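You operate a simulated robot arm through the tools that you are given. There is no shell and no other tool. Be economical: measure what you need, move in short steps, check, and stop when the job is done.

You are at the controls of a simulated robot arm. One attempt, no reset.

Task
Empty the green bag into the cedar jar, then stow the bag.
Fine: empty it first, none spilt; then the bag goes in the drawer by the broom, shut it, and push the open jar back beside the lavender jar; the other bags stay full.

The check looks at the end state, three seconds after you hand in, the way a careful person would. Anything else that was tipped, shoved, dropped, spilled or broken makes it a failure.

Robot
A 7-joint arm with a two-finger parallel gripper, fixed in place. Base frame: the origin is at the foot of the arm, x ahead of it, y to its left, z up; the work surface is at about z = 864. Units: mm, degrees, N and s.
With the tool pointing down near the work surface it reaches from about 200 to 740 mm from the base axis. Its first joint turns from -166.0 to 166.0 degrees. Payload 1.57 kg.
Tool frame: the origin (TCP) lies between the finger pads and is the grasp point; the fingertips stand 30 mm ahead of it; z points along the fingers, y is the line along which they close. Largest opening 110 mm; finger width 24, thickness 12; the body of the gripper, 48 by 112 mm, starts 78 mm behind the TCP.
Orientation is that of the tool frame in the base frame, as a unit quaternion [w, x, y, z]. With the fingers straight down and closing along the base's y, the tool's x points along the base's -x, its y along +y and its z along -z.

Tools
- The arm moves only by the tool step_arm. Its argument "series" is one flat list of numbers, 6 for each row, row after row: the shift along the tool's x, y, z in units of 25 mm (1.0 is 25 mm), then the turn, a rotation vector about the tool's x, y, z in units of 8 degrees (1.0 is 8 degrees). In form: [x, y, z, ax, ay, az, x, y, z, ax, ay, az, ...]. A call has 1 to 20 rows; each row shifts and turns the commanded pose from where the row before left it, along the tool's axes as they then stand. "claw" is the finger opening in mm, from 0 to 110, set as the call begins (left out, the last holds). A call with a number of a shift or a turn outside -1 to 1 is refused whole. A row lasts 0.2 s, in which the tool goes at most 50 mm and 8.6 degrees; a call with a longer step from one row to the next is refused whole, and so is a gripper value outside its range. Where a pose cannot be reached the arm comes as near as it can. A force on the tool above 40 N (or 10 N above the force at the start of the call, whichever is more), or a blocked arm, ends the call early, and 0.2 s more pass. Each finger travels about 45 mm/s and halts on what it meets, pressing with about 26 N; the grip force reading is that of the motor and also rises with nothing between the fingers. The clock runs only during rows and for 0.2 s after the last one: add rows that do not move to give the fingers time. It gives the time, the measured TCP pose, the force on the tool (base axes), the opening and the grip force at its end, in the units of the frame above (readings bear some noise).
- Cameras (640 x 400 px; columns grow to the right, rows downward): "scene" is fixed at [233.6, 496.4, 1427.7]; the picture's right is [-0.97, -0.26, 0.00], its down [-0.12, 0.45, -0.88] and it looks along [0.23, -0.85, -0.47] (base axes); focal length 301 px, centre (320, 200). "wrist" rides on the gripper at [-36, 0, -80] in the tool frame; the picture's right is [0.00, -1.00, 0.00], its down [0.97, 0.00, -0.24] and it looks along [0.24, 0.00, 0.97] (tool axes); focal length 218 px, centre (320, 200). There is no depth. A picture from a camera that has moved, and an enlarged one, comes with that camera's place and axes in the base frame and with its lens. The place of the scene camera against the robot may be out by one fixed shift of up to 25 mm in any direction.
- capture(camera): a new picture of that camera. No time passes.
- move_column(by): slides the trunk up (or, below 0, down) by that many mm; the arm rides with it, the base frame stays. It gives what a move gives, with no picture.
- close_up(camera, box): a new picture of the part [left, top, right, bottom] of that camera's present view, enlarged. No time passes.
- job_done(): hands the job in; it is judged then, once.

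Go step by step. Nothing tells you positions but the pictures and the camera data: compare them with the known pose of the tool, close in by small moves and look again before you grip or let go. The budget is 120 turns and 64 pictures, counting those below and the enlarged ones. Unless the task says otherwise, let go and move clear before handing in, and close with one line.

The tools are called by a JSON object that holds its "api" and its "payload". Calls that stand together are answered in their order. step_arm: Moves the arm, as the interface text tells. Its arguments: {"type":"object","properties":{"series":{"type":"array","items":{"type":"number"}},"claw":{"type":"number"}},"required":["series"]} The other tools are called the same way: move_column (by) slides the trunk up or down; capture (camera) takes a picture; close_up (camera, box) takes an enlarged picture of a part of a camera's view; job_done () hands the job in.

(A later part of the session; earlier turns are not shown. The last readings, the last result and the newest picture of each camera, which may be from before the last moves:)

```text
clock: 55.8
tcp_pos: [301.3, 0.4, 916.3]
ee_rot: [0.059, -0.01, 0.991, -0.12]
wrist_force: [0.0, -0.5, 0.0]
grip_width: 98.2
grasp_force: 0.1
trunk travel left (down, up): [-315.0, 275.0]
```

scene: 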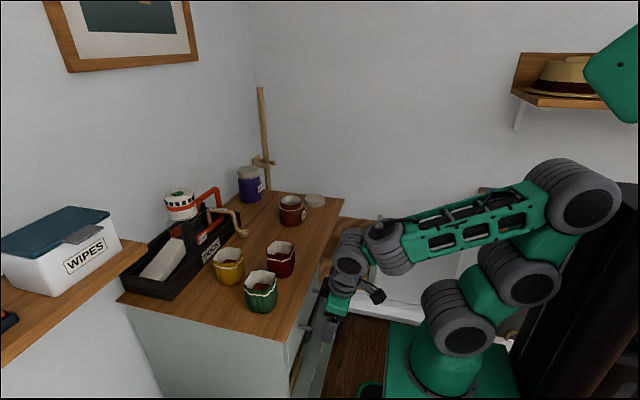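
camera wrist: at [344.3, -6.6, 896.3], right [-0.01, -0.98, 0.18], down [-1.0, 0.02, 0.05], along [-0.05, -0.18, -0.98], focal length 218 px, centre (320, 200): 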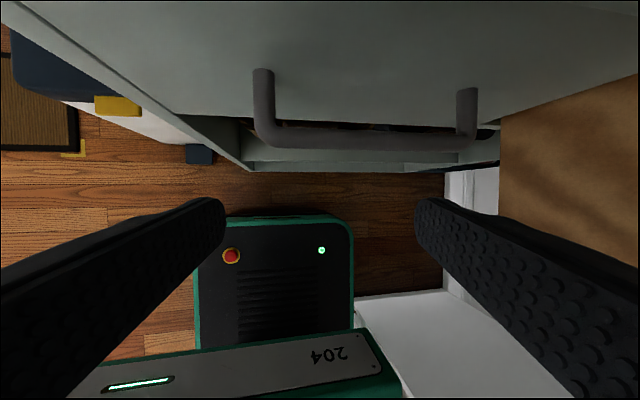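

{"api": "step_arm", "payload": {"series": [0, 0, -0.8, 0, 0, 0, 0, 0, -0.8, 0, 0, 0, 0, 0, -0.8, 0, 0, 0, 0, 0, -0.8, 0, 0, 0, -0.5, 0, -0.5, 0, 0, 0, -0.5, 0, -0.5, 0, 0, 0, -0.5, 0, -0.5, 0, 0, 0, -0.5, 0, -0.5, 0, 0, 0, -0.5, 0, -0.5, 0, 0, 0, -0.5, 0, -0.5, 0, 0, 0, -0.5, 0, -0.5, 0, 0, 0, -0.5, 0, -0.5, 0, 0, 0]}}

{"api": "capture", "payload": {"camera": "scene"}}

```text
clock: 58.4
tcp_pos: [353.9, 32.6, 1036.4]
ee_rot: [0.108, -0.004, 0.99, -0.09]
wrist_force: [0.3, -1.2, -0.4]
grip_width: 97.9
grasp_force: 0.1
out of reach, approached as far as the arm can: row 4, 5, 6, 7, 8, 9, 10, 11, 12
trunk travel left (down, up): [-315.0, 275.0]
```

```text
27 pictures are left
```

scene: 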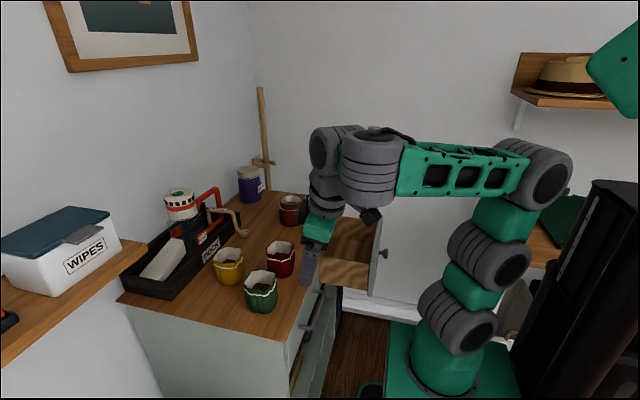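

Good posture now. Tilt forward while simultaneously rising, so the elbow stays off the mast.

{"api": "step_arm", "payload": {"series": [-0.77, 0, -0.94, 0, -1, 0, -0.94, 0, -0.94, 0, -1, 0, -0.92, 0, -0.87, 0, -1, 0, -0.96, 0, -0.78, 0, -1, 0, -1, 0, -0.7, 0, -1, 0, -0.98, 0, -0.56, 0, -1, 0, -0.4, 0, 0.7, 0, 0, 0, -0.4, 0, 0.7, 0, 0, 0]}}

{"api": "capture", "payload": {"camera": "scene"}}

```text
clock: 60.2
tcp_pos: [447.9, 61.5, 1207.6]
ee_rot: [0.501, -0.038, 0.861, -0.082]
wrist_force: [0.6, 0.4, -0.1]
grip_width: 97.9
grasp_force: 0.0
trunk travel left (down, up): [-315.0, 275.0]
```

```text
26 pictures are left
```

scene: 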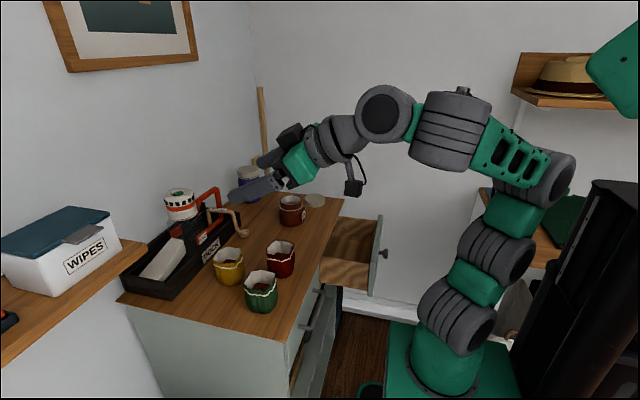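

Very good: tilt 60°, elbow well clear. Level the roll and yaw, then lower the trunk.

{"api": "step_arm", "payload": {"series": [0, -0.4, 0, 0, 0, 1, 0, -0.4, 0, 0, 0, 0.5, 0, -0.4, 0, -0.74, 0, -0.41]}}

{"api": "move_column", "payload": {"by": -170}}

{"api": "capture", "payload": {"camera": "wrist"}}

```text
clock: 61.1
tcp_pos: [442.0, 143.7, 1173.9]
ee_rot: [0.471, -0.123, 0.872, 0.05]
wrist_force: [-0.1, 0.1, 0.1]
grip_width: 98.1
grasp_force: 0.1
trunk travel left (down, up): [-315.0, 275.0]
stopped in row 3: the arm was blocked; the commanded pose is now the measured one
```

```text
clock: 63.1
tcp_pos: [447.7, 142.3, 999.8]
ee_rot: [0.465, -0.119, 0.876, 0.047]
wrist_force: [-0.3, 0.2, 0.0]
grip_width: 97.8
grasp_force: 0.0
trunk travel left (down, up): [-145.0, 445.0]
```

```text
25 pictures are left
camera wrist: at [402.7, 132.4, 1075.4], right [0.25, -0.97, 0.03], down [-0.71, -0.21, -0.67], along [0.65, 0.15, -0.74], focal length 218 px, centre (320, 200)
```

wrist: 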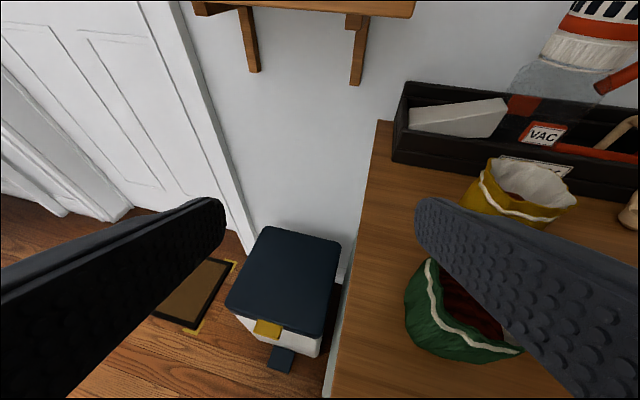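

It swung to y=142 but the tool is level, tilted ~57°, yaw ≈ +14°, free of contact; that yaw is fine for the grasp. Go slowly over to above the green bag.

{"api": "step_arm", "payload": {"series": [-0.26, 0, -0.3, 0, 0, 0, -0.16, -0.58, -0.03, 0, 0, 0, -0.16, -0.58, -0.03, 0, 0, 0, -0.16, -0.58, -0.03, 0, 0, 0, -0.16, -0.58, -0.03, 0, 0, 0, -0.16, -0.58, -0.03, 0, 0, 0, -0.16, -0.58, -0.03, 0, 0, 0, -0.16, -0.58, -0.03, 0, 0, 0, -0.16, -0.58, -0.03, 0, 0, 0]}}

{"api": "capture", "payload": {"camera": "wrist"}}

```text
clock: 64.0
tcp_pos: [428.5, 194.3, 1008.3]
ee_rot: [0.448, -0.213, 0.863, 0.095]
wrist_force: [0.0, -0.4, -0.7]
grip_width: 98.0
grasp_force: 0.0
trunk travel left (down, up): [-145.0, 445.0]
stopped in row 4: the arm was blocked; the commanded pose is now the measured one
```

```text
24 pictures are left
camera wrist: at [388.7, 175.1, 1084.4], right [0.45, -0.89, 0.03], down [-0.67, -0.36, -0.65], along [0.59, 0.28, -0.76], focal length 218 px, centre (320, 200)
```

wrist: 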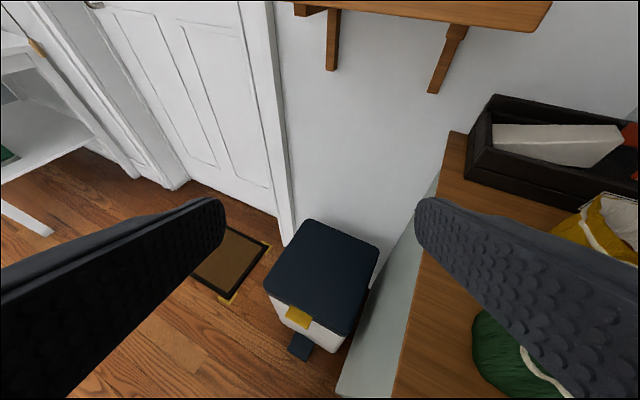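

The elbow is now trapped on one side of the mast. A compromise: yaw the tool to about -50° (wrist out at +y, front-left corner of the bag), which puts the wrist far enough out that the elbow needn't fold. Rotate here, rising at the same time.

{"api": "step_arm", "payload": {"series": [-0.3, 0, -0.21, 0.814, 0.027, 0.58, -0.3, 0, -0.21, 0.814, 0.027, 0.58, -0.3, 0, -0.21, 0.814, 0.027, 0.58, -0.3, 0, -0.21, 0.814, 0.027, 0.58, -0.3, 0, -0.21, 0.814, 0.027, 0.58, -0.3, 0, -0.21, 0.814, 0.027, 0.58, -0.3, 0, -0.21, 0.814, 0.027, 0.58, -0.3, 0, -0.21, 0.814, 0.027, 0.58, -0.3, 0, -0.21, 0.814, 0.027, 0.58]}}

{"api": "capture", "payload": {"camera": "scene"}}

```text
clock: 66.0
tcp_pos: [440.3, 142.3, 970.8]
ee_rot: [0.455, 0.127, 0.878, -0.078]
wrist_force: [-0.1, 0.4, -0.5]
grip_width: 97.9
grasp_force: 0.0
out of reach, approached as far as the arm can: row 4, 5, 6, 7, 8, 9
trunk travel left (down, up): [-145.0, 445.0]
```

```text
23 pictures are left
```

scene: 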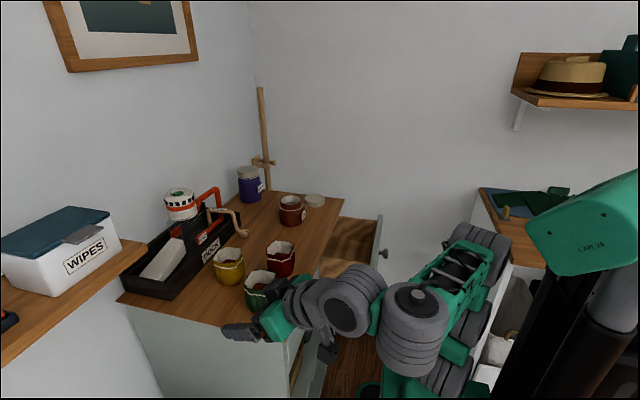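

The tool is now yaw -20°, tilt ~55°, elbow swung out to the free side. Rise a little and translate slowly over the green bag.

{"api": "step_arm", "payload": {"series": [-0.65, 0, -0.46, 0, 0, 0, -0.65, 0, -0.46, 0, 0, 0, -0.23, -0.58, 0.42, 0, 0, 0, -0.23, -0.58, 0.42, 0, 0, 0, -0.23, -0.58, 0.42, 0, 0, 0, -0.23, -0.58, 0.42, 0, 0, 0, -0.23, -0.58, 0.42, 0, 0, 0]}}

{"api": "capture", "payload": {"camera": "wrist"}}

```text
clock: 67.6
tcp_pos: [480.7, 58.3, 972.4]
ee_rot: [0.454, 0.126, 0.878, -0.079]
wrist_force: [-0.2, 0.2, 0.4]
grip_width: 98.3
grasp_force: 0.2
out of reach, approached as far as the arm can: row 1, 2
trunk travel left (down, up): [-145.0, 445.0]
```

```text
22 pictures are left
camera wrist: at [437.0, 72.5, 1048.1], right [-0.29, -0.96, 0.02], down [-0.73, 0.21, -0.66], along [0.62, -0.21, -0.75], focal length 218 px, centre (320, 200)
```

wrist: 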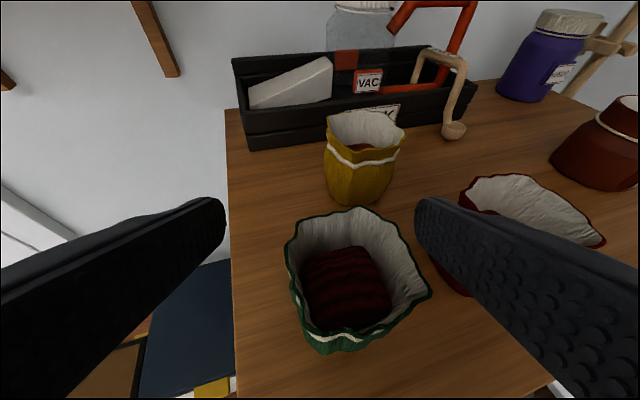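

The green bag is nicely between the fingers; centre ≈(477,38). A small lateral shift, narrow the opening a bit, then lower with the trunk.

{"api": "step_arm", "payload": {"series": [-0.03, -0.65, 0.07, 0, 0, 0, 0, 0, 0, 0, 0, 0], "claw": 94}}

{"api": "move_column", "payload": {"by": -35}}

{"api": "capture", "payload": {"camera": "wrist"}}

```text
clock: 68.2
tcp_pos: [475.2, 41.7, 973.9]
ee_rot: [0.454, 0.126, 0.878, -0.079]
wrist_force: [0.2, 0.3, -0.2]
grip_width: 93.9
grasp_force: 0.2
trunk travel left (down, up): [-145.0, 445.0]
```

```text
clock: 69.0
tcp_pos: [476.1, 42.5, 938.4]
ee_rot: [0.455, 0.126, 0.878, -0.079]
wrist_force: [-0.4, -0.9, 0.1]
grip_width: 93.7
grasp_force: 0.0
trunk travel left (down, up): [-110.0, 480.0]
```

```text
21 pictures are left
camera wrist: at [433.6, 56.6, 1013.3], right [-0.29, -0.96, 0.02], down [-0.73, 0.21, -0.66], along [0.62, -0.21, -0.75], focal length 218 px, centre (320, 200)
```

wrist: 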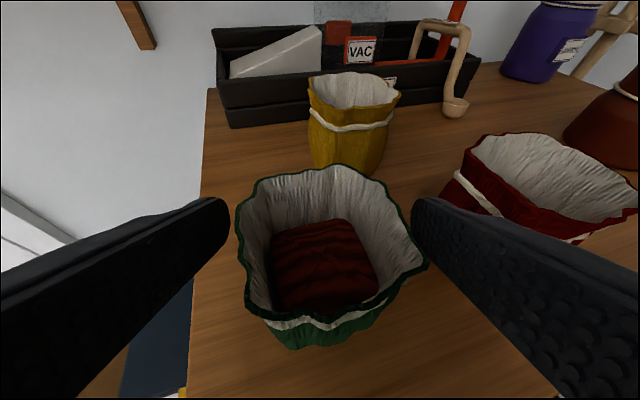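

Bag nearly centred; widen slightly, nudge 2 mm right, descend the rest, then close.

{"api": "step_arm", "payload": {"series": [0, -0.08, 0, 0, 0, 0, 0, 0, 0, 0, 0, 0], "claw": 98}}

{"api": "move_column", "payload": {"by": -25}}

{"api": "step_arm", "payload": {"series": [0, 0, 0, 0, 0, 0, 0, 0, 0, 0, 0, 0, 0, 0, 0, 0, 0, 0, 0, 0, 0, 0, 0, 0], "claw": 55}}

{"api": "capture", "payload": {"camera": "wrist"}}

```text
clock: 69.5
tcp_pos: [475.5, 39.5, 938.1]
ee_rot: [0.455, 0.126, 0.878, -0.079]
wrist_force: [-0.2, 1.3, -0.5]
grip_width: 97.9
grasp_force: 0.0
trunk travel left (down, up): [-110.0, 480.0]
```

```text
clock: 70.3
tcp_pos: [473.7, 42.2, 911.8]
ee_rot: [0.455, 0.127, 0.878, -0.08]
wrist_force: [-0.3, -0.1, -1.0]
grip_width: 98.1
grasp_force: 0.0
trunk travel left (down, up): [-85.0, 505.0]
```

```text
clock: 71.3
tcp_pos: [476.0, 40.2, 912.4]
ee_rot: [0.455, 0.126, 0.878, -0.078]
wrist_force: [-0.6, 0.5, 0.6]
grip_width: 73.5
grasp_force: 25.7
trunk travel left (down, up): [-85.0, 505.0]
```

```text
20 pictures are left
camera wrist: at [432.7, 54.9, 988.4], right [-0.29, -0.96, 0.02], down [-0.73, 0.21, -0.66], along [0.62, -0.21, -0.75], focal length 218 px, centre (320, 200)
```

wrist: 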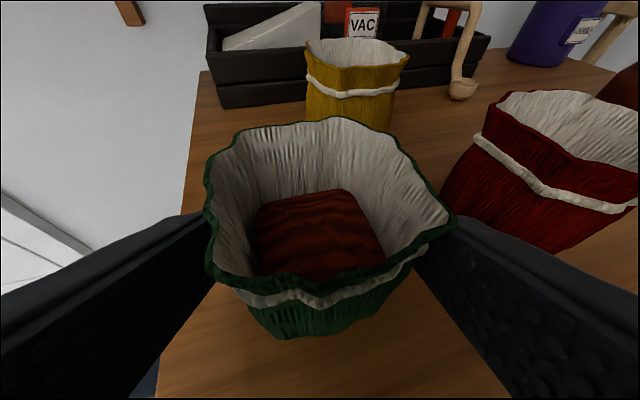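

Gripped at 73.5 mm. Lift with the trunk, joints fixed.

{"api": "move_column", "payload": {"by": 160}}

{"api": "step_arm", "payload": {"series": [-0.35, -0.3, 0.45, 0, 0, 0, -0.35, -0.4, 0.45, 0, 0, 0, -0.25, -0.6, 0.38, 0, 0, 0, -0.25, -0.6, 0.38, 0, 0, 0, -0.2, -0.6, 0.3, 0, 0, 0]}}

{"api": "capture", "payload": {"camera": "scene"}}

```text
clock: 73.1
tcp_pos: [474.4, 40.4, 1071.2]
ee_rot: [0.454, 0.126, 0.878, -0.079]
wrist_force: [0.8, -0.1, -1.0]
grip_width: 60.9
grasp_force: 26.1
trunk travel left (down, up): [-245.0, 345.0]
```

```text
clock: 74.3
tcp_pos: [514.1, -36.5, 1074.1]
ee_rot: [0.455, 0.126, 0.878, -0.079]
wrist_force: [-0.3, -0.2, -0.9]
grip_width: 61.2
grasp_force: 25.9
trunk travel left (down, up): [-245.0, 345.0]
```

```text
19 pictures are left
```

scene: 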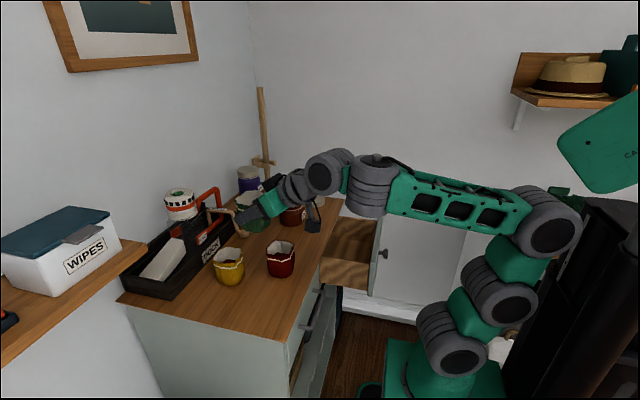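

Grip opening went from 73 to 61 mm; check how the bag sits.

{"api": "capture", "payload": {"camera": "wrist"}}

```text
18 pictures are left
camera wrist: at [471.6, -21.8, 1150.4], right [-0.29, -0.96, 0.02], down [-0.73, 0.21, -0.66], along [0.62, -0.21, -0.75], focal length 218 px, centre (320, 200)
```

wrist: 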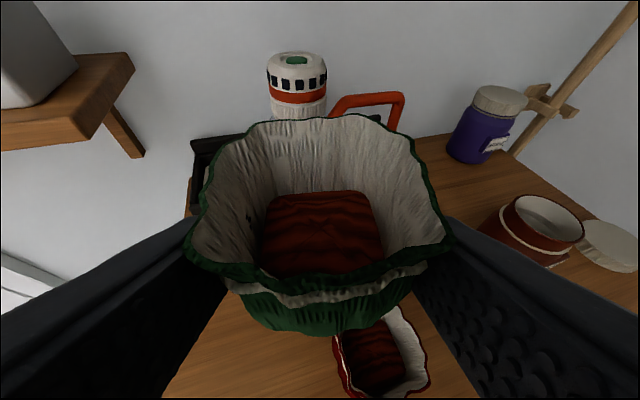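

The bag is held upright with its contents. Continue toward the cedar jar.

{"api": "step_arm", "payload": {"series": [-0.227, -0.845, 0.353, 0, 0, 0, -0.227, -0.845, 0.353, 0, 0, 0, -0.227, -0.845, 0.353, 0, 0, 0, -0.227, -0.845, 0.353, 0, 0, 0, -0.227, -0.845, 0.353, 0, 0, 0, -0.227, -0.845, 0.353, 0, 0, 0, -0.227, -0.845, 0.353, 0, 0, 0, -0.227, -0.845, 0.353, 0, 0, 0, -0.227, -0.845, 0.353, 0, 0, 0]}}

{"api": "capture", "payload": {"camera": "wrist"}}

```text
clock: 76.3
tcp_pos: [549.0, -247.4, 1073.2]
ee_rot: [0.454, 0.126, 0.878, -0.078]
wrist_force: [0.0, 0.6, -0.6]
grip_width: 60.8
grasp_force: 26.1
trunk travel left (down, up): [-245.0, 345.0]
```

```text
17 pictures are left
camera wrist: at [506.1, -233.7, 1149.7], right [-0.29, -0.96, 0.02], down [-0.73, 0.21, -0.66], along [0.62, -0.21, -0.75], focal length 218 px, centre (320, 200)
```

wrist: 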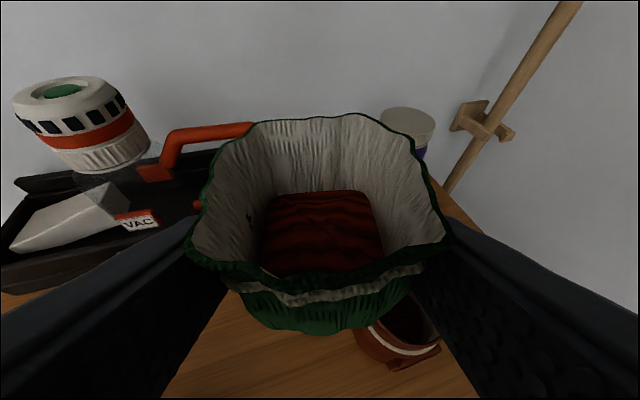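

Now to the pre-pour spot just +x/+y of the jar, and level the tool.

{"api": "step_arm", "payload": {"series": [-0.076, -0.81, 0.44, 0, 0, 0, -0.076, -0.81, 0.44, 0, 0, 0, -0.076, -0.81, 0.44, 0, 0, 0, 0, 0, 0, 0, -0.75, 0, 0, 0, 0, 0, -0.75, 0, 0, 0, 0, 0, -0.75, 0, 0, 0, 0, 0, -0.75, 0, 0, 0, 0, 0, -0.75, 0]}}

{"api": "capture", "payload": {"camera": "scene"}}

```text
clock: 78.1
tcp_pos: [560.9, -314.5, 1062.2]
ee_rot: [0.666, 0.102, 0.73, -0.11]
wrist_force: [-0.3, 0.3, -0.9]
grip_width: 61.0
grasp_force: 26.0
trunk travel left (down, up): [-245.0, 345.0]
```

```text
16 pictures are left
```

scene: 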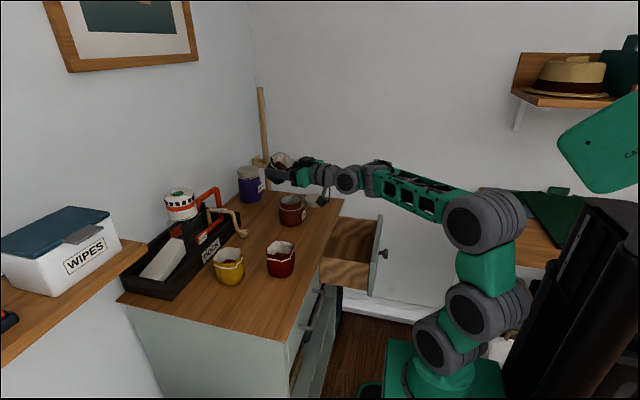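

Level now. Lower to pour height and roll the mouth toward the jar partway, checking that the joint range allows it.

{"api": "move_column", "payload": {"by": -38}}

{"api": "step_arm", "payload": {"series": [0, 0, 0, 0, 0, 0.8, 0, 0, 0, 0, 0, 0.8, 0, 0, 0, 0, 0, 0.8, 0, 0, 0, 0, 0, 0.8, 0, 0, 0, 0, 0, 0.8, 0, 0, 0, 0, 0, 0.8]}}

{"api": "close_up", "payload": {"camera": "scene", "box": [220, 130, 380, 230]}}

```text
clock: 78.9
tcp_pos: [560.8, -312.4, 1025.5]
ee_rot: [0.666, 0.102, 0.731, -0.109]
wrist_force: [0.2, 0.3, 0.7]
grip_width: 60.9
grasp_force: 25.9
trunk travel left (down, up): [-207.0, 383.0]
```

```text
clock: 80.3
tcp_pos: [559.9, -312.6, 1023.9]
ee_rot: [0.665, 0.337, 0.656, 0.118]
wrist_force: [0.5, 0.8, 0.8]
grip_width: 60.9
grasp_force: 25.7
trunk travel left (down, up): [-207.0, 383.0]
```

```text
4.00 times, centred on (300, 180) of scene
camera zoom: at [233.6, 496.4, 1427.7], right [-0.97, -0.26, 0.0], down [-0.12, 0.45, -0.88], along [0.23, -0.85, -0.47], focal length 1204 px, centre (400, 280)
```

zoom: 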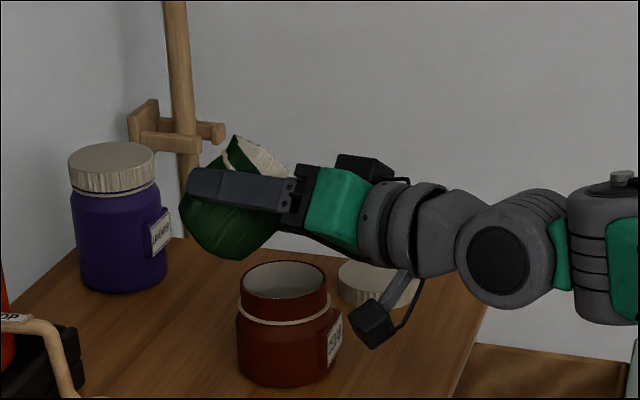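

Rolling works. The jar's and tool's image positions agree with my estimate. Continue the roll to ~75° and check alignment.

{"api": "step_arm", "payload": {"series": [0, 0, 0, 0, 0, 0.8, 0, 0, 0, 0, 0, 0.8, 0, 0, 0, 0, 0, 0.8, 0, 0, 0, 0, 0, 0.8, 0, 0, 0, 0, 0, 0.8]}}

{"api": "close_up", "payload": {"camera": "scene", "box": [220, 130, 380, 230]}}

{"api": "capture", "payload": {"camera": "wrist"}}

```text
clock: 81.5
tcp_pos: [561.7, -313.9, 1024.4]
ee_rot: [0.607, 0.505, 0.538, 0.296]
wrist_force: [-0.3, -0.7, 0.0]
grip_width: 61.0
grasp_force: 26.3
trunk travel left (down, up): [-207.0, 383.0]
```

```text
4.00 times, centred on (300, 180) of scene
camera zoom: at [233.6, 496.4, 1427.7], right [-0.97, -0.26, 0.0], down [-0.12, 0.45, -0.88], along [0.23, -0.85, -0.47], focal length 1204 px, centre (400, 280)
```

zoom: 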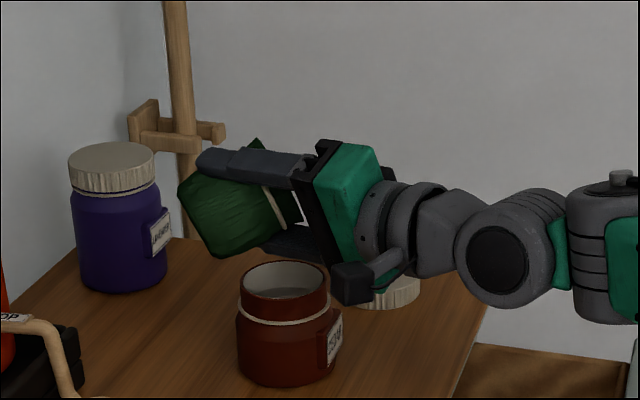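

```text
13 pictures are left
camera wrist: at [475.7, -323.0, 1044.8], right [-0.18, -0.32, -0.93], down [0.01, 0.95, -0.32], along [0.98, -0.07, -0.17], focal length 218 px, centre (320, 200)
```

wrist: 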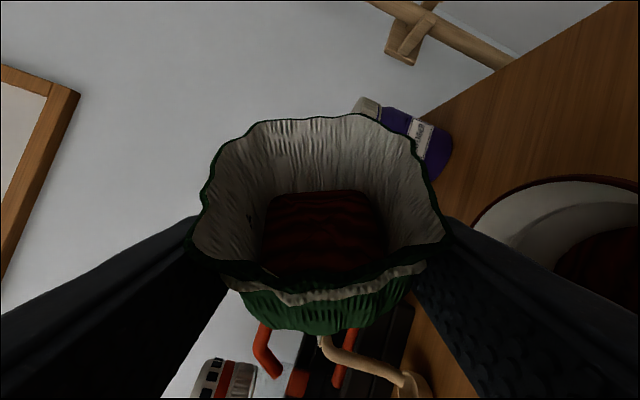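

Alignment is good: the lowest lip is over the jar mouth. Lower 10 mm and continue rolling gently.

{"api": "move_column", "payload": {"by": -10}}

{"api": "step_arm", "payload": {"series": [0, 0, 0, 0, 0, 0.6, 0, 0, 0, 0, 0, 0.6, 0, 0, 0, 0, 0, 0.6, 0, 0, 0, 0, 0, 0.6, 0, 0, 0, 0, 0, 0.6, 0, 0, 0, 0, 0, 0.6, 0, 0, 0, 0, 0, 0.6, 0, 0, 0, 0, 0, 0.6, 0, 0, 0, 0, 0, 0]}}

{"api": "capture", "payload": {"camera": "wrist"}}

```text
clock: 82.1
tcp_pos: [560.4, -313.8, 1014.3]
ee_rot: [0.607, 0.504, 0.539, 0.295]
wrist_force: [-0.8, -0.3, 0.1]
grip_width: 60.8
grasp_force: 26.3
trunk travel left (down, up): [-197.0, 393.0]
```

```text
clock: 84.1
tcp_pos: [559.7, -312.4, 1015.0]
ee_rot: [0.477, 0.653, 0.343, 0.478]
wrist_force: [0.5, 0.5, 0.6]
grip_width: 61.1
grasp_force: 25.9
trunk travel left (down, up): [-197.0, 393.0]
```

```text
12 pictures are left
camera wrist: at [472.8, -323.5, 1011.8], right [0.01, 0.31, -0.95], down [0.07, 0.95, 0.31], along [1.0, -0.07, -0.01], focal length 218 px, centre (320, 200)
```

wrist: 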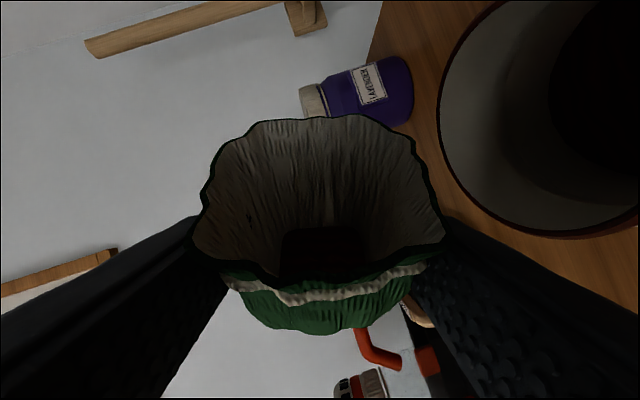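

The bag's contents appear to have left. Roll further with a small shake to make sure, then inspect.

{"api": "step_arm", "payload": {"series": [0, 0, 0, 0, 0, 0.8, 0, 0, 0, 0, 0, 0.8, 0, 0, 0, 0, 0, 0.8, 0, 0, 0, 0, 0, 0.8, 0, 0, 0, 0, 0, 0.8, 0, 0, 0, 0, 0, 0, 0, 0, 0, 0, 0, 0, 0, 0, 0, 0, 0, 0]}}

{"api": "close_up", "payload": {"camera": "wrist", "box": [160, 0, 640, 300]}}

```text
clock: 85.9
tcp_pos: [561.3, -314.8, 1013.5]
ee_rot: [0.326, 0.722, 0.15, 0.591]
wrist_force: [-0.4, -0.7, 0.2]
grip_width: 61.1
grasp_force: 25.8
trunk travel left (down, up): [-197.0, 393.0]
```

```text
1.33 times, centred on (400, 150) of wrist
camera zoom: at [475.4, -312.8, 994.7], right [0.17, 0.74, -0.65], down [0.02, 0.65, 0.76], along [0.99, -0.14, 0.1], focal length 291 px, centre (213, 267)
```

zoom: 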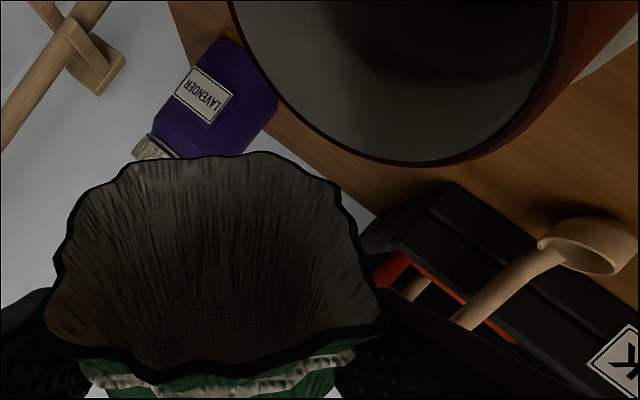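

Empty. Raise, roll back upright and check the jar and tabletop.

{"api": "move_column", "payload": {"by": 70}}

{"api": "step_arm", "payload": {"series": [0, 0, 0, 0, 0, -1, 0, 0, 0, 0, 0, -1, 0, 0, 0, 0, 0, -1, 0, 0, 0, 0, 0, -1, 0, 0, 0, 0, 0, -1, 0, 0, 0, 0, 0, -1, 0, 0, 0, 0, 0, -1, 0, 0, 0, 0, 0, -1, 0, 0, 0, 0, 0, -1, 0, 0, 0, 0, 0, -1, 0, 0, 0, 0, 0, -1, 0, 0, 0, 0, 0, -1, 0, 0, 0, 0, 0, -1, 0, 0, 0, 0, 0, -1, 0, 0, 0, 0, 0, -1, 0, 0, 0, 0, 0, -1, 0, 0, 0, 0, 0, -1, 0, 0, 0, 0, 0, -0.6]}}

{"api": "close_up", "payload": {"camera": "scene", "box": [180, 140, 372, 260]}}

```text
clock: 87.0
tcp_pos: [561.8, -314.3, 1083.9]
ee_rot: [0.326, 0.723, 0.149, 0.591]
wrist_force: [-0.3, 0.2, -0.2]
grip_width: 60.8
grasp_force: 26.2
trunk travel left (down, up): [-267.0, 323.0]
```

```text
clock: 90.8
tcp_pos: [561.3, -314.4, 1084.0]
ee_rot: [0.666, 0.102, 0.731, -0.11]
wrist_force: [-0.6, -0.3, -0.1]
grip_width: 60.9
grasp_force: 26.2
trunk travel left (down, up): [-267.0, 323.0]
```

```text
3.33 times, centred on (276, 200) of scene
camera zoom: at [233.6, 496.4, 1427.7], right [-0.97, -0.26, 0.0], down [-0.12, 0.45, -0.88], along [0.23, -0.85, -0.47], focal length 1003 px, centre (467, 200)
```

zoom: 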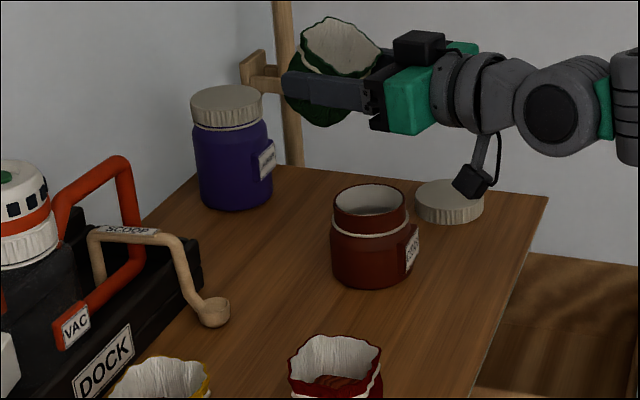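

The jar and table look clean, nothing spilt. Now tilt the tool back down toward ~30° in preparation for the drawer.

{"api": "step_arm", "payload": {"series": [0, 0, 0, 0, 1, 0, 0, 0, 0, 0, 1, 0, 0, 0, 0, 0, 1, 0, 0, 0, 0, 0, 1, 0, 0, 0, 0, 0, 1, 0, 0, 0, 0, 0, 1, 0, 0, 0, 0, 0, 0.9, 0]}}

```text
clock: 92.4
tcp_pos: [560.5, -312.7, 1085.7]
ee_rot: [0.281, 0.139, 0.948, -0.055]
wrist_force: [0.6, 1.5, -0.2]
grip_width: 61.2
grasp_force: 26.2
out of reach, approached as far as the arm can: row 7
trunk travel left (down, up): [-267.0, 323.0]
```

{"api": "step_arm", "payload": {"series": [0.7, -0.417, -0.448, 0, 0, 0, 0.7, -0.417, -0.448, 0, 0, 0, 0.7, -0.417, -0.448, 0, 0, 0, 0.7, -0.417, -0.448, 0, 0, 0, 0.7, -0.417, -0.448, 0, 0, 0, 0.7, -0.417, -0.448, 0, 0, 0, 0.7, -0.417, -0.448, 0, 0, 0, 0.7, -0.417, -0.448, 0, 0, 0, 0.7, -0.417, -0.448, 0, 0, 0, 0.7, -0.417, -0.448, 0, 0, 0, 0, 0, 0, -0.548, -0.026, -0.836, 0, 0, 0, -0.548, -0.026, -0.836]}}

{"api": "capture", "payload": {"camera": "scene"}}

```text
clock: 95.0
tcp_pos: [332.5, -347.9, 1062.3]
ee_rot: [0.285, 0.077, 0.955, -0.036]
wrist_force: [-0.3, -0.6, 0.3]
grip_width: 60.8
grasp_force: 25.7
out of reach, approached as far as the arm can: row 11, 12
trunk travel left (down, up): [-267.0, 323.0]
```

```text
9 pictures are left
```

scene: 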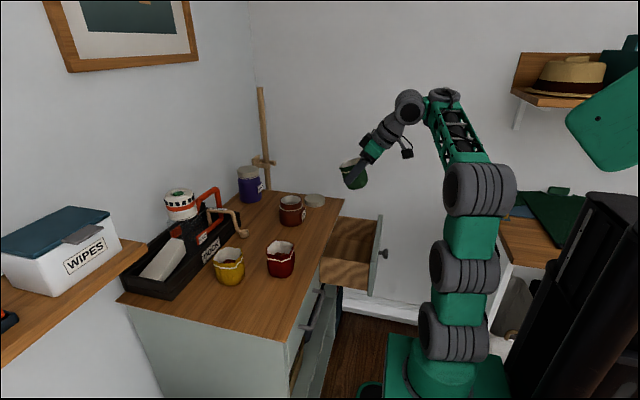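

Above the open drawer. Lower by trunk most of the way and look.

{"api": "move_column", "payload": {"by": -150}}

{"api": "capture", "payload": {"camera": "wrist"}}

```text
clock: 96.7
tcp_pos: [332.1, -347.9, 912.0]
ee_rot: [0.285, 0.078, 0.955, -0.037]
wrist_force: [0.6, -0.2, 0.2]
grip_width: 60.9
grasp_force: 25.9
trunk travel left (down, up): [-117.0, 473.0]
```

```text
8 pictures are left
camera wrist: at [319.2, -343.5, 999.5], right [-0.17, -0.99, 0.03], down [-0.93, 0.15, -0.33], along [0.32, -0.08, -0.94], focal length 218 px, centre (320, 200)
```

wrist: 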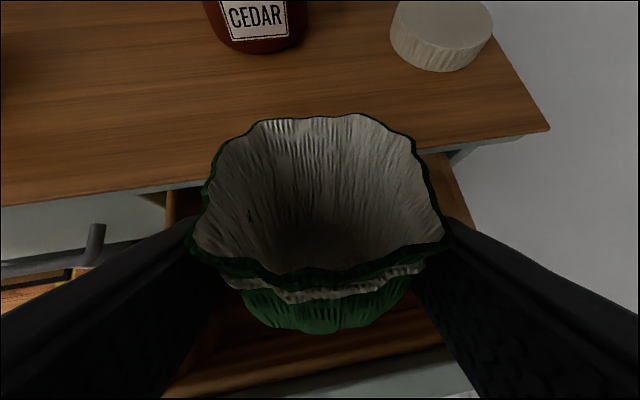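

Clearances look fine on all sides. Lower the rest.

{"api": "move_column", "payload": {"by": -112}}

{"api": "capture", "payload": {"camera": "wrist"}}

```text
clock: 98.2
tcp_pos: [332.5, -346.8, 800.0]
ee_rot: [0.285, 0.078, 0.955, -0.036]
wrist_force: [0.2, 0.2, -0.6]
grip_width: 60.9
grasp_force: 26.4
trunk travel left (down, up): [-5.0, 585.0]
```

```text
7 pictures are left
camera wrist: at [319.2, -343.5, 887.5], right [-0.17, -0.99, 0.03], down [-0.93, 0.15, -0.33], along [0.32, -0.08, -0.94], focal length 218 px, centre (320, 200)
```

wrist: 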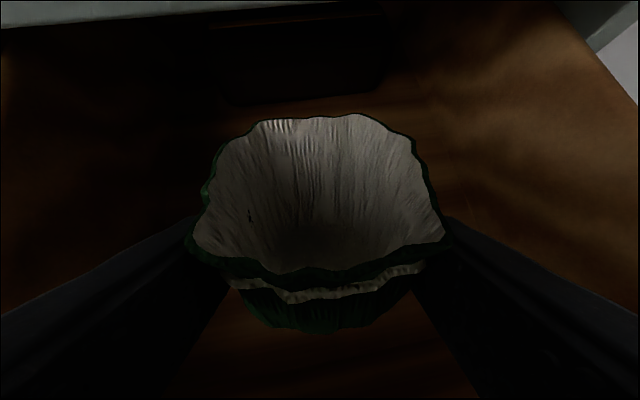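

Inside the drawer. Ease down a bit more, then open the fingers.

{"api": "step_arm", "payload": {"series": [0.11, 0, 0.166, 0, 0, 0, 0.11, 0, 0.166, 0, 0, 0, 0.11, 0, 0.166, 0, 0, 0]}}

{"api": "step_arm", "payload": {"series": [0, 0, 0, 0, 0, 0, 0, 0, 0, 0, 0, 0, 0, 0, 0, 0, 0, 0, 0, 0, 0, 0, 0, 0, 0, 0, 0, 0, 0, 0], "claw": 105}}

{"api": "move_column", "payload": {"by": 150}}

{"api": "capture", "payload": {"camera": "wrist"}}

```text
clock: 99.0
tcp_pos: [332.9, -347.4, 785.8]
ee_rot: [0.284, 0.077, 0.955, -0.036]
wrist_force: [-0.2, 0.8, -0.3]
grip_width: 61.0
grasp_force: 25.7
trunk travel left (down, up): [-5.0, 585.0]
```

```text
clock: 100.2
tcp_pos: [333.2, -347.1, 786.1]
ee_rot: [0.285, 0.078, 0.955, -0.036]
wrist_force: [0.5, 0.7, -0.3]
grip_width: 105.1
grasp_force: 0.1
trunk travel left (down, up): [-5.0, 585.0]
```

```text
clock: 101.9
tcp_pos: [332.4, -346.6, 935.7]
ee_rot: [0.285, 0.077, 0.955, -0.036]
wrist_force: [-0.2, -0.2, -0.4]
grip_width: 104.8
grasp_force: 0.0
trunk travel left (down, up): [-155.0, 435.0]
```

```text
6 pictures are left
camera wrist: at [319.1, -343.5, 1023.0], right [-0.17, -0.99, 0.03], down [-0.93, 0.15, -0.33], along [0.32, -0.08, -0.94], focal length 218 px, centre (320, 200)
```

wrist: 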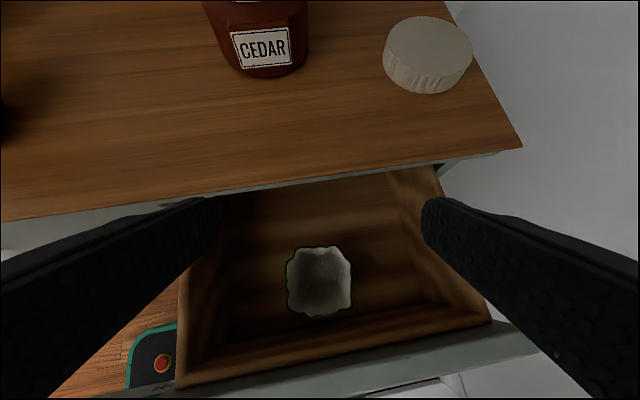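

The bag stands upright in the drawer. Now make the tool vertical, fingers closed, and go back in front of the knob to push the drawer shut.

{"api": "step_arm", "payload": {"series": [0, 0, 0, 0, 1, 0, 0, 0, 0, 0, 1, 0, 0, 0, 0, 0, 1, 0, 0, 0, 0, 0, 1, 0, 0, 0, 0, 0, 0.1, -1, 0, 0, 0, 0, 0, 0, 0, 0, 0, 0, 0, 0], "claw": 0}}

{"api": "step_arm", "payload": {"series": [0.9, 0, 0, 0, 0, 0, 0.9, 0, 0, 0, 0, 0, 0.9, 0, 0, 0, 0, 0, 0.9, 0, 0, 0, 0, 0, 0.9, 0, 0, 0, 0, 0, 0.9, 0, 0, 0, 0, 0, 0.7, 0, 0, 0, 0, 0]}}

```text
clock: 103.5
tcp_pos: [308.6, -338.4, 863.0]
ee_rot: [0.037, 0.015, 0.999, -0.019]
wrist_force: [0.4, 0.7, 0.2]
grip_width: 0.0
grasp_force: 21.0
out of reach, approached as far as the arm can: row 1, 2, 3, 4, 5
trunk travel left (down, up): [-155.0, 435.0]
```

```text
clock: 105.1
tcp_pos: [156.8, -333.7, 851.6]
ee_rot: [0.038, 0.014, 0.999, -0.018]
wrist_force: [-0.1, -0.7, 0.4]
grip_width: 0.1
grasp_force: 21.2
trunk travel left (down, up): [-155.0, 435.0]
```

The tool sagged a bit during that; check the drawer state.

{"api": "capture", "payload": {"camera": "scene"}}

```text
5 pictures are left
```

scene: 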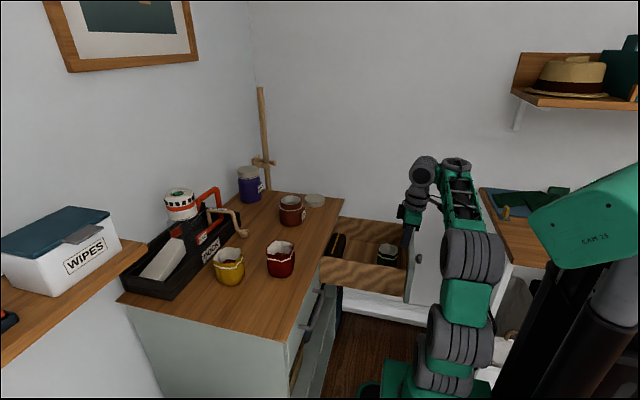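

The finger hooked the front and pulled the drawer out further (~275 mm open), still on its runners with the bag inside. Raise clear, and go to the outside of the front panel.

{"api": "move_column", "payload": {"by": 75}}

{"api": "step_arm", "payload": {"series": [0.6, 0, -0.1, 0, 0, 0, 0.6, 0, 0, 0, 0, 0, 0.6, 0, 0, 0, 0, 0, 0.6, 0, 0, 0, 0, 0, 0.6, 0, 0, 0, 0, 0]}}

```text
clock: 106.2
tcp_pos: [157.6, -335.5, 927.0]
ee_rot: [0.037, 0.014, 0.999, -0.019]
wrist_force: [-0.2, 0.4, -0.4]
grip_width: 0.0
grasp_force: 21.2
trunk travel left (down, up): [-230.0, 360.0]
```

```text
clock: 107.4
tcp_pos: [82.7, -332.7, 923.5]
ee_rot: [0.037, 0.015, 0.999, -0.019]
wrist_force: [-0.5, -0.1, 1.0]
grip_width: 0.4
grasp_force: 21.2
trunk travel left (down, up): [-230.0, 360.0]
```

{"api": "move_column", "payload": {"by": -98}}

{"api": "capture", "payload": {"camera": "wrist"}}

```text
clock: 108.7
tcp_pos: [81.2, -332.5, 826.3]
ee_rot: [0.037, 0.015, 0.999, -0.018]
wrist_force: [0.0, 0.0, -0.7]
grip_width: 0.0
grasp_force: 21.4
trunk travel left (down, up): [-132.0, 458.0]
```

```text
4 pictures are left
camera wrist: at [111.6, -331.3, 908.5], right [-0.03, -1.0, 0.04], down [-0.99, 0.04, 0.17], along [-0.17, -0.03, -0.99], focal length 218 px, centre (320, 200)
```

wrist: 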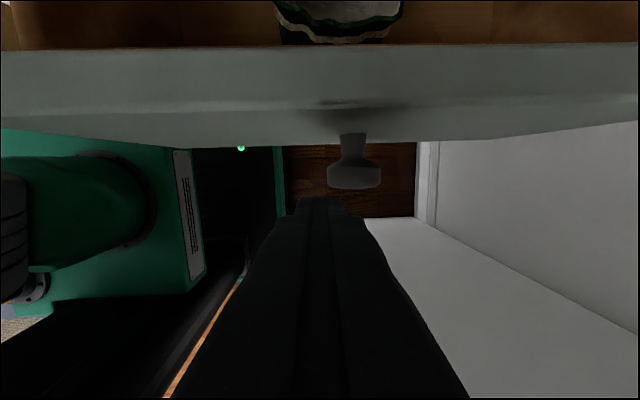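

Closed fingers are in front of the panel. Push in gently along +x.

{"api": "step_arm", "payload": {"series": [-0.6, 0, 0.045, 0, 0, 0, -0.6, 0, 0.045, 0, 0, 0, -0.6, 0, 0.045, 0, 0, 0, -0.6, 0, 0.045, 0, 0, 0, -0.6, 0, 0.045, 0, 0, 0, -0.6, 0, 0.045, 0, 0, 0, -0.6, 0, 0.045, 0, 0, 0, -0.6, 0, 0.045, 0, 0, 0, -0.6, 0, 0.045, 0, 0, 0, -0.6, 0, 0.045, 0, 0, 0, -0.6, 0, 0.045, 0, 0, 0, -0.6, 0, 0.045, 0, 0, 0, -0.6, 0, 0.045, 0, 0, 0, -0.6, 0, 0.045, 0, 0, 0, -0.6, 0, 0.045, 0, 0, 0, -0.6, 0, 0.045, 0, 0, 0, -0.6, 0, 0.045, 0, 0, 0, -0.6, 0, 0.045, 0, 0, 0]}}

```text
clock: 112.5
tcp_pos: [352.5, -340.9, 825.9]
ee_rot: [0.037, 0.015, 0.999, -0.019]
wrist_force: [0.1, -0.3, -0.4]
grip_width: 0.2
grasp_force: 21.4
trunk travel left (down, up): [-132.0, 458.0]
```

Drawer nearly in. Back off slightly, tilt ~30°, and finish by pushing the knob with the fingertips.

{"api": "step_arm", "payload": {"series": [0.7, 0, 0, 0, 0, 0, 0.7, 0, 0, 0, 0, 0, 0, 0, 0, 0, -0.8, 0, 0, 0, 0, 0, -0.8, 0, 0, 0, 0, 0, -0.8, 0, 0, 0, 0, 0, -0.8, 0, 0.36, -0.34, 0.62, 0, 0, 0, 0.36, -0.34, 0.62, 0, 0, 0]}}

```text
clock: 114.3
tcp_pos: [318.2, -351.9, 805.5]
ee_rot: [0.263, 0.003, 0.964, -0.029]
wrist_force: [1.6, 5.1, 8.9]
grip_width: 0.0
grasp_force: 20.8
trunk travel left (down, up): [-132.0, 458.0]
stopped in row 8: the force on the tool passed its limit (the readings are from after the stop); the commanded pose is now the measured one
```

The tip landed on the knob's top. Raise a little and push on the panel just above the knob.

{"api": "step_arm", "payload": {"series": [-0.22, 0.05, -0.38, 0, 0, 0, -0.52, 0, 0.3, 0, 0, 0, -0.52, 0, 0.3, 0, 0, 0, -0.52, 0, 0.3, 0, 0, 0, -0.52, 0, 0.3, 0, 0, 0, -0.4, 0, 0.23, 0, 0, 0, -0.4, 0, 0.23, 0, 0, 0]}}

{"api": "step_arm", "payload": {"series": [-0.2, 0, 0.115, 0, 0, 0, -0.2, 0, 0.115, 0, 0, 0, -0.2, 0, 0.115, 0, 0, 0, -0.2, 0, 0.115, 0, 0, 0]}}

{"api": "close_up", "payload": {"camera": "scene", "box": [200, 160, 400, 300]}}

```text
clock: 115.7
tcp_pos: [383.1, -352.1, 816.7]
ee_rot: [0.258, 0.004, 0.966, -0.03]
wrist_force: [-33.2, 4.5, 11.7]
grip_width: 0.0
grasp_force: 20.8
trunk travel left (down, up): [-132.0, 458.0]
stopped in row 7: the force on the tool passed its limit (the readings are from after the stop); the commanded pose is now the measured one
```

```text
clock: 116.0
tcp_pos: [383.6, -352.6, 818.0]
ee_rot: [0.255, 0.005, 0.966, -0.03]
wrist_force: [-35.8, 4.1, 10.9]
grip_width: 0.0
grasp_force: 21.6
trunk travel left (down, up): [-132.0, 458.0]
stopped in row 1: the force on the tool passed its limit (the readings are from after the stop); the commanded pose is now the measured one
```

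```text
2.86 times, centred on (300, 230) of scene
camera zoom: at [233.6, 496.4, 1427.7], right [-0.97, -0.26, 0.0], down [-0.12, 0.45, -0.88], along [0.23, -0.85, -0.47], focal length 860 px, centre (377, 114)
```

zoom: 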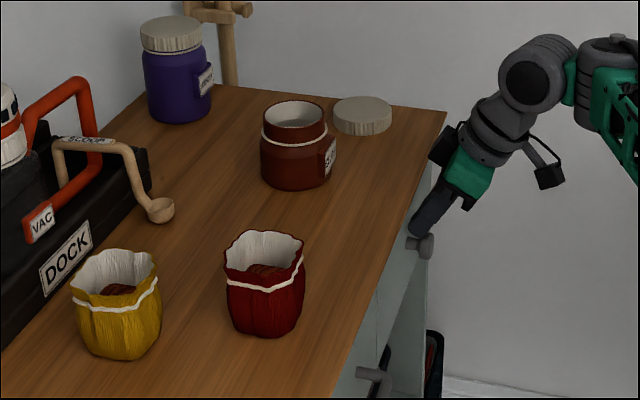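

The drawer is shut against its stop. Last: push the cedar jar back beside the lavender jar (≈(757,-458)); target ≈(752,-352). Back off, rise, and tilt the tool forward.

{"api": "step_arm", "payload": {"series": [0.8, 0, -0.46, 0, 0, 0, 0.8, 0, -0.46, 0, 0, 0, -0.5, 0, -0.866, 0, 0, 0, -0.5, 0, -0.866, 0, 0, 0, -0.5, 0, -0.866, 0, 0, 0, -0.5, 0, -0.866, 0, 0, 0, -0.5, 0, -0.866, 0, 0, 0, -0.5, 0, -0.866, 0, 0, 0, -0.5, 0, -0.866, 0, 0, 0, 0, 0, 0, 0, -1, 0, 0, 0, 0, 0, -1, 0, 0, 0, 0, 0, -1, 0, 0, 0, 0, 0, -0.8, 0], "claw": 0}}

```text
clock: 118.8
tcp_pos: [344.1, -340.0, 903.1]
ee_rot: [0.5, -0.004, 0.865, -0.028]
wrist_force: [0.2, 0.1, -0.3]
grip_width: 0.0
grasp_force: 21.6
out of reach, approached as far as the arm can: row 6, 7, 8, 9
trunk travel left (down, up): [-132.0, 458.0]
```

Excellent pose: tilt 60°, z=903, just ahead of the dresser edge. Open fingers to 50 mm as a two-point cradle and approach the jar.

{"api": "step_arm", "payload": {"series": [0, 0.1, 0, 0, 0, 0, -0.45, 0.1, 0.78, 0, 0, 0, -0.45, 0.1, 0.78, 0, 0, 0, -0.45, 0.05, 0.78, 0, 0, 0, -0.45, 0.05, 0.78, 0, 0, 0, -0.35, 0, 0.62, 0, 0, 0], "claw": 50}}

{"api": "capture", "payload": {"camera": "wrist"}}

```text
clock: 120.2
tcp_pos: [451.3, -330.7, 903.3]
ee_rot: [0.499, -0.004, 0.866, -0.028]
wrist_force: [0.0, 1.0, 0.1]
grip_width: 50.2
grasp_force: 0.1
trunk travel left (down, up): [-132.0, 458.0]
```

```text
2 pictures are left
camera wrist: at [399.0, -326.8, 974.6], right [-0.02, -1.0, 0.05], down [-0.69, -0.02, -0.72], along [0.72, -0.05, -0.69], focal length 218 px, centre (320, 200)
```

wrist: 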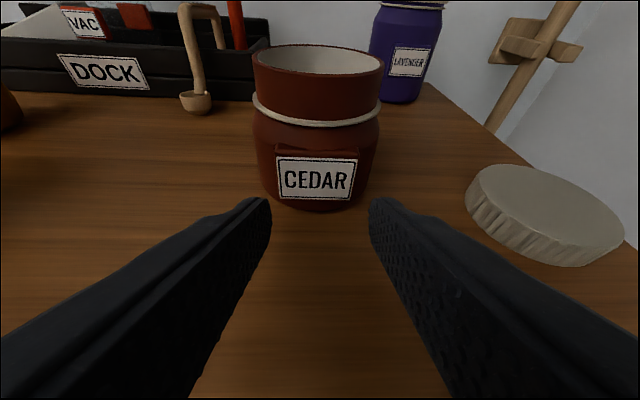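

Jar is centred ahead. Widen to 62 mm so the fingers cradle outside the label, and push slowly back.

{"api": "step_arm", "payload": {"series": [0, 0, 0, 0, 0, 0, -0.3, -0.03, 0.516, 0, 0, 0, -0.2, -0.02, 0.344, 0, 0, 0, -0.2, -0.02, 0.344, 0, 0, 0, -0.2, -0.02, 0.344, 0, 0, 0, -0.2, -0.02, 0.344, 0, 0, 0, -0.2, -0.02, 0.344, 0, 0, 0, -0.2, -0.02, 0.344, 0, 0, 0, -0.2, -0.02, 0.344, 0, 0, 0, -0.2, -0.02, 0.344, 0, 0, 0, -0.2, -0.02, 0.344, 0, 0, 0, -0.2, -0.02, 0.344, 0, 0, 0, -0.2, -0.02, 0.344, 0, 0, 0], "claw": 62}}

```text
clock: 123.0
tcp_pos: [575.0, -341.9, 902.2]
ee_rot: [0.5, -0.004, 0.866, -0.028]
wrist_force: [0.8, 0.6, -0.8]
grip_width: 62.2
grasp_force: 0.3
trunk travel left (down, up): [-132.0, 458.0]
```

{"api": "step_arm", "payload": {"series": [-0.2, -0.02, 0.344, 0, 0, 0, -0.2, -0.02, 0.344, 0, 0, 0, -0.2, -0.02, 0.344, 0, 0, 0, -0.2, -0.02, 0.344, 0, 0, 0, -0.2, -0.02, 0.344, 0, 0, 0, -0.2, -0.02, 0.344, 0, 0, 0, -0.2, -0.02, 0.344, 0, 0, 0, -0.2, -0.02, 0.344, 0, 0, 0, -0.2, -0.02, 0.344, 0, 0, 0, -0.15, -0.02, 0.25, 0, 0, 0]}}

{"api": "capture", "payload": {"camera": "wrist"}}

```text
clock: 125.2
tcp_pos: [672.0, -348.2, 902.9]
ee_rot: [0.5, -0.003, 0.865, -0.029]
wrist_force: [0.6, -0.5, 0.2]
grip_width: 62.4
grasp_force: 0.5
trunk travel left (down, up): [-132.0, 458.0]
```

```text
1 pictures are left
camera wrist: at [621.0, -344.0, 973.6], right [-0.02, -1.0, 0.05], down [-0.69, -0.02, -0.72], along [0.72, -0.05, -0.69], focal length 218 px, centre (320, 200)
```

wrist: 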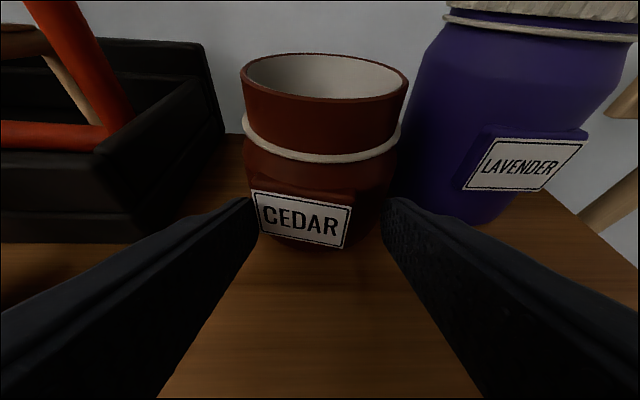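

The cedar jar is right next to the lavender jar; a last 12 mm to line up, then back straight off.

{"api": "step_arm", "payload": {"series": [-0.12, -0.05, 0.21, 0, 0, 0, -0.12, -0.05, 0.21, 0, 0, 0, 0, 0, 0, 0, 0, 0, 0.3, 0, -0.52, 0, 0, 0, 0.4, 0, -0.69, 0, 0, 0, 0.45, 0, -0.78, 0, 0, 0, 0.45, 0, -0.78, 0, 0, 0, 0.45, 0, -0.78, 0, 0, 0, 0.45, 0, -0.78, 0, 0, 0]}}

{"api": "move_column", "payload": {"by": 150}}

{"api": "capture", "payload": {"camera": "scene"}}

```text
clock: 127.2
tcp_pos: [558.7, -348.6, 900.0]
ee_rot: [0.5, -0.005, 0.866, -0.028]
wrist_force: [0.4, 0.5, -0.7]
grip_width: 61.9
grasp_force: 0.1
trunk travel left (down, up): [-132.0, 458.0]
```

```text
clock: 129.0
tcp_pos: [559.0, -348.9, 1049.5]
ee_rot: [0.5, -0.004, 0.866, -0.028]
wrist_force: [-0.4, -0.3, 1.0]
grip_width: 62.2
grasp_force: 0.0
trunk travel left (down, up): [-282.0, 308.0]
```

```text
0 pictures are left
```

scene: 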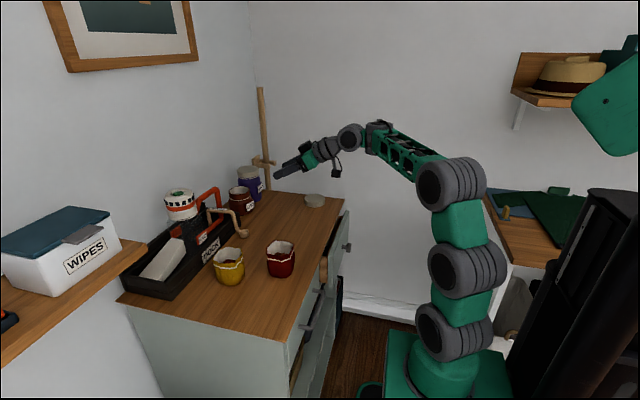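

The picture shows the drawer came out ~40 mm again: my fingertip caught behind the knob when backing off. I'll close the fingers, return above and in front, off to the side of the knob (y≈-400), and push the panel shut again.

{"api": "step_arm", "payload": {"series": [0, 0, 0, 0, 0.85, 0, 0, 0, 0, 0, 0.85, 0, 0, 0, 0, 0, 0.85, 0, 0, 0, 0, 0, 0.85, 0, 0, 0, 0, 0, 0, 0], "claw": 0}}

{"api": "step_arm", "payload": {"series": [0.704, -0.212, -0.456, 0, 0, 0, 0.704, -0.212, -0.456, 0, 0, 0, 0.704, -0.212, -0.456, 0, 0, 0, 0.704, -0.212, -0.456, 0, 0, 0, 0.704, -0.212, -0.456, 0, 0, 0, 0.704, -0.212, -0.456, 0, 0, 0, 0.704, -0.212, -0.456, 0, 0, 0, 0.704, -0.212, -0.456, 0, 0, 0, 0.704, -0.212, -0.456, 0, 0, 0, 0.704, -0.212, -0.456, 0, 0, 0, 0.704, -0.212, -0.456, 0, 0, 0, 0.704, -0.212, -0.456, 0, 0, 0]}}

```text
clock: 130.2
tcp_pos: [555.0, -350.2, 1044.3]
ee_rot: [0.281, 0.003, 0.959, -0.029]
wrist_force: [-0.3, -0.3, -0.5]
grip_width: 0.0
grasp_force: 21.5
out of reach, approached as far as the arm can: row 4
trunk travel left (down, up): [-282.0, 308.0]
```

```text
clock: 132.8
tcp_pos: [312.9, -395.5, 1030.4]
ee_rot: [0.283, 0.001, 0.959, -0.027]
wrist_force: [0.3, -0.1, -0.2]
grip_width: 0.1
grasp_force: 20.8
out of reach, approached as far as the arm can: row 10, 11, 12
trunk travel left (down, up): [-282.0, 308.0]
```

Above and in front of the panel, beside the knob. Shift 6 mm further from the knob, then lower with the trunk.

{"api": "step_arm", "payload": {"series": [0, -0.28, 0, 0, 0, 0]}}

{"api": "move_column", "payload": {"by": -228}}

```text
clock: 133.2
tcp_pos: [311.9, -404.0, 1028.3]
ee_rot: [0.282, 0.003, 0.959, -0.028]
wrist_force: [0.3, -0.4, -0.5]
grip_width: 0.1
grasp_force: 21.6
trunk travel left (down, up): [-282.0, 308.0]
```

```text
clock: 135.6
tcp_pos: [312.0, -403.5, 798.9]
ee_rot: [0.283, 0.002, 0.959, -0.028]
wrist_force: [0.8, 0.2, 0.2]
grip_width: 0.0
grasp_force: 21.4
trunk travel left (down, up): [-54.0, 536.0]
```

{"api": "step_arm", "payload": {"series": [-0.4, 0.02, 0.26, 0, 0, 0, -0.4, 0.02, 0.26, 0, 0, 0, -0.4, 0.02, 0.26, 0, 0, 0, -0.4, 0.02, 0.26, 0, 0, 0, -0.3, 0.015, 0.2, 0, 0, 0, -0.2, 0.01, 0.13, 0, 0, 0, -0.2, 0.01, 0.13, 0, 0, 0, -0.2, 0.01, 0.13, 0, 0, 0, -0.2, 0.01, 0.13, 0, 0, 0]}}

```text
clock: 137.5
tcp_pos: [382.3, -401.8, 798.9]
ee_rot: [0.277, 0.002, 0.96, -0.03]
wrist_force: [-27.4, 4.9, 4.9]
grip_width: 0.1
grasp_force: 21.5
trunk travel left (down, up): [-54.0, 536.0]
stopped in row 9: the force on the tool passed its limit (the readings are from after the stop); the commanded pose is now the measured one
```

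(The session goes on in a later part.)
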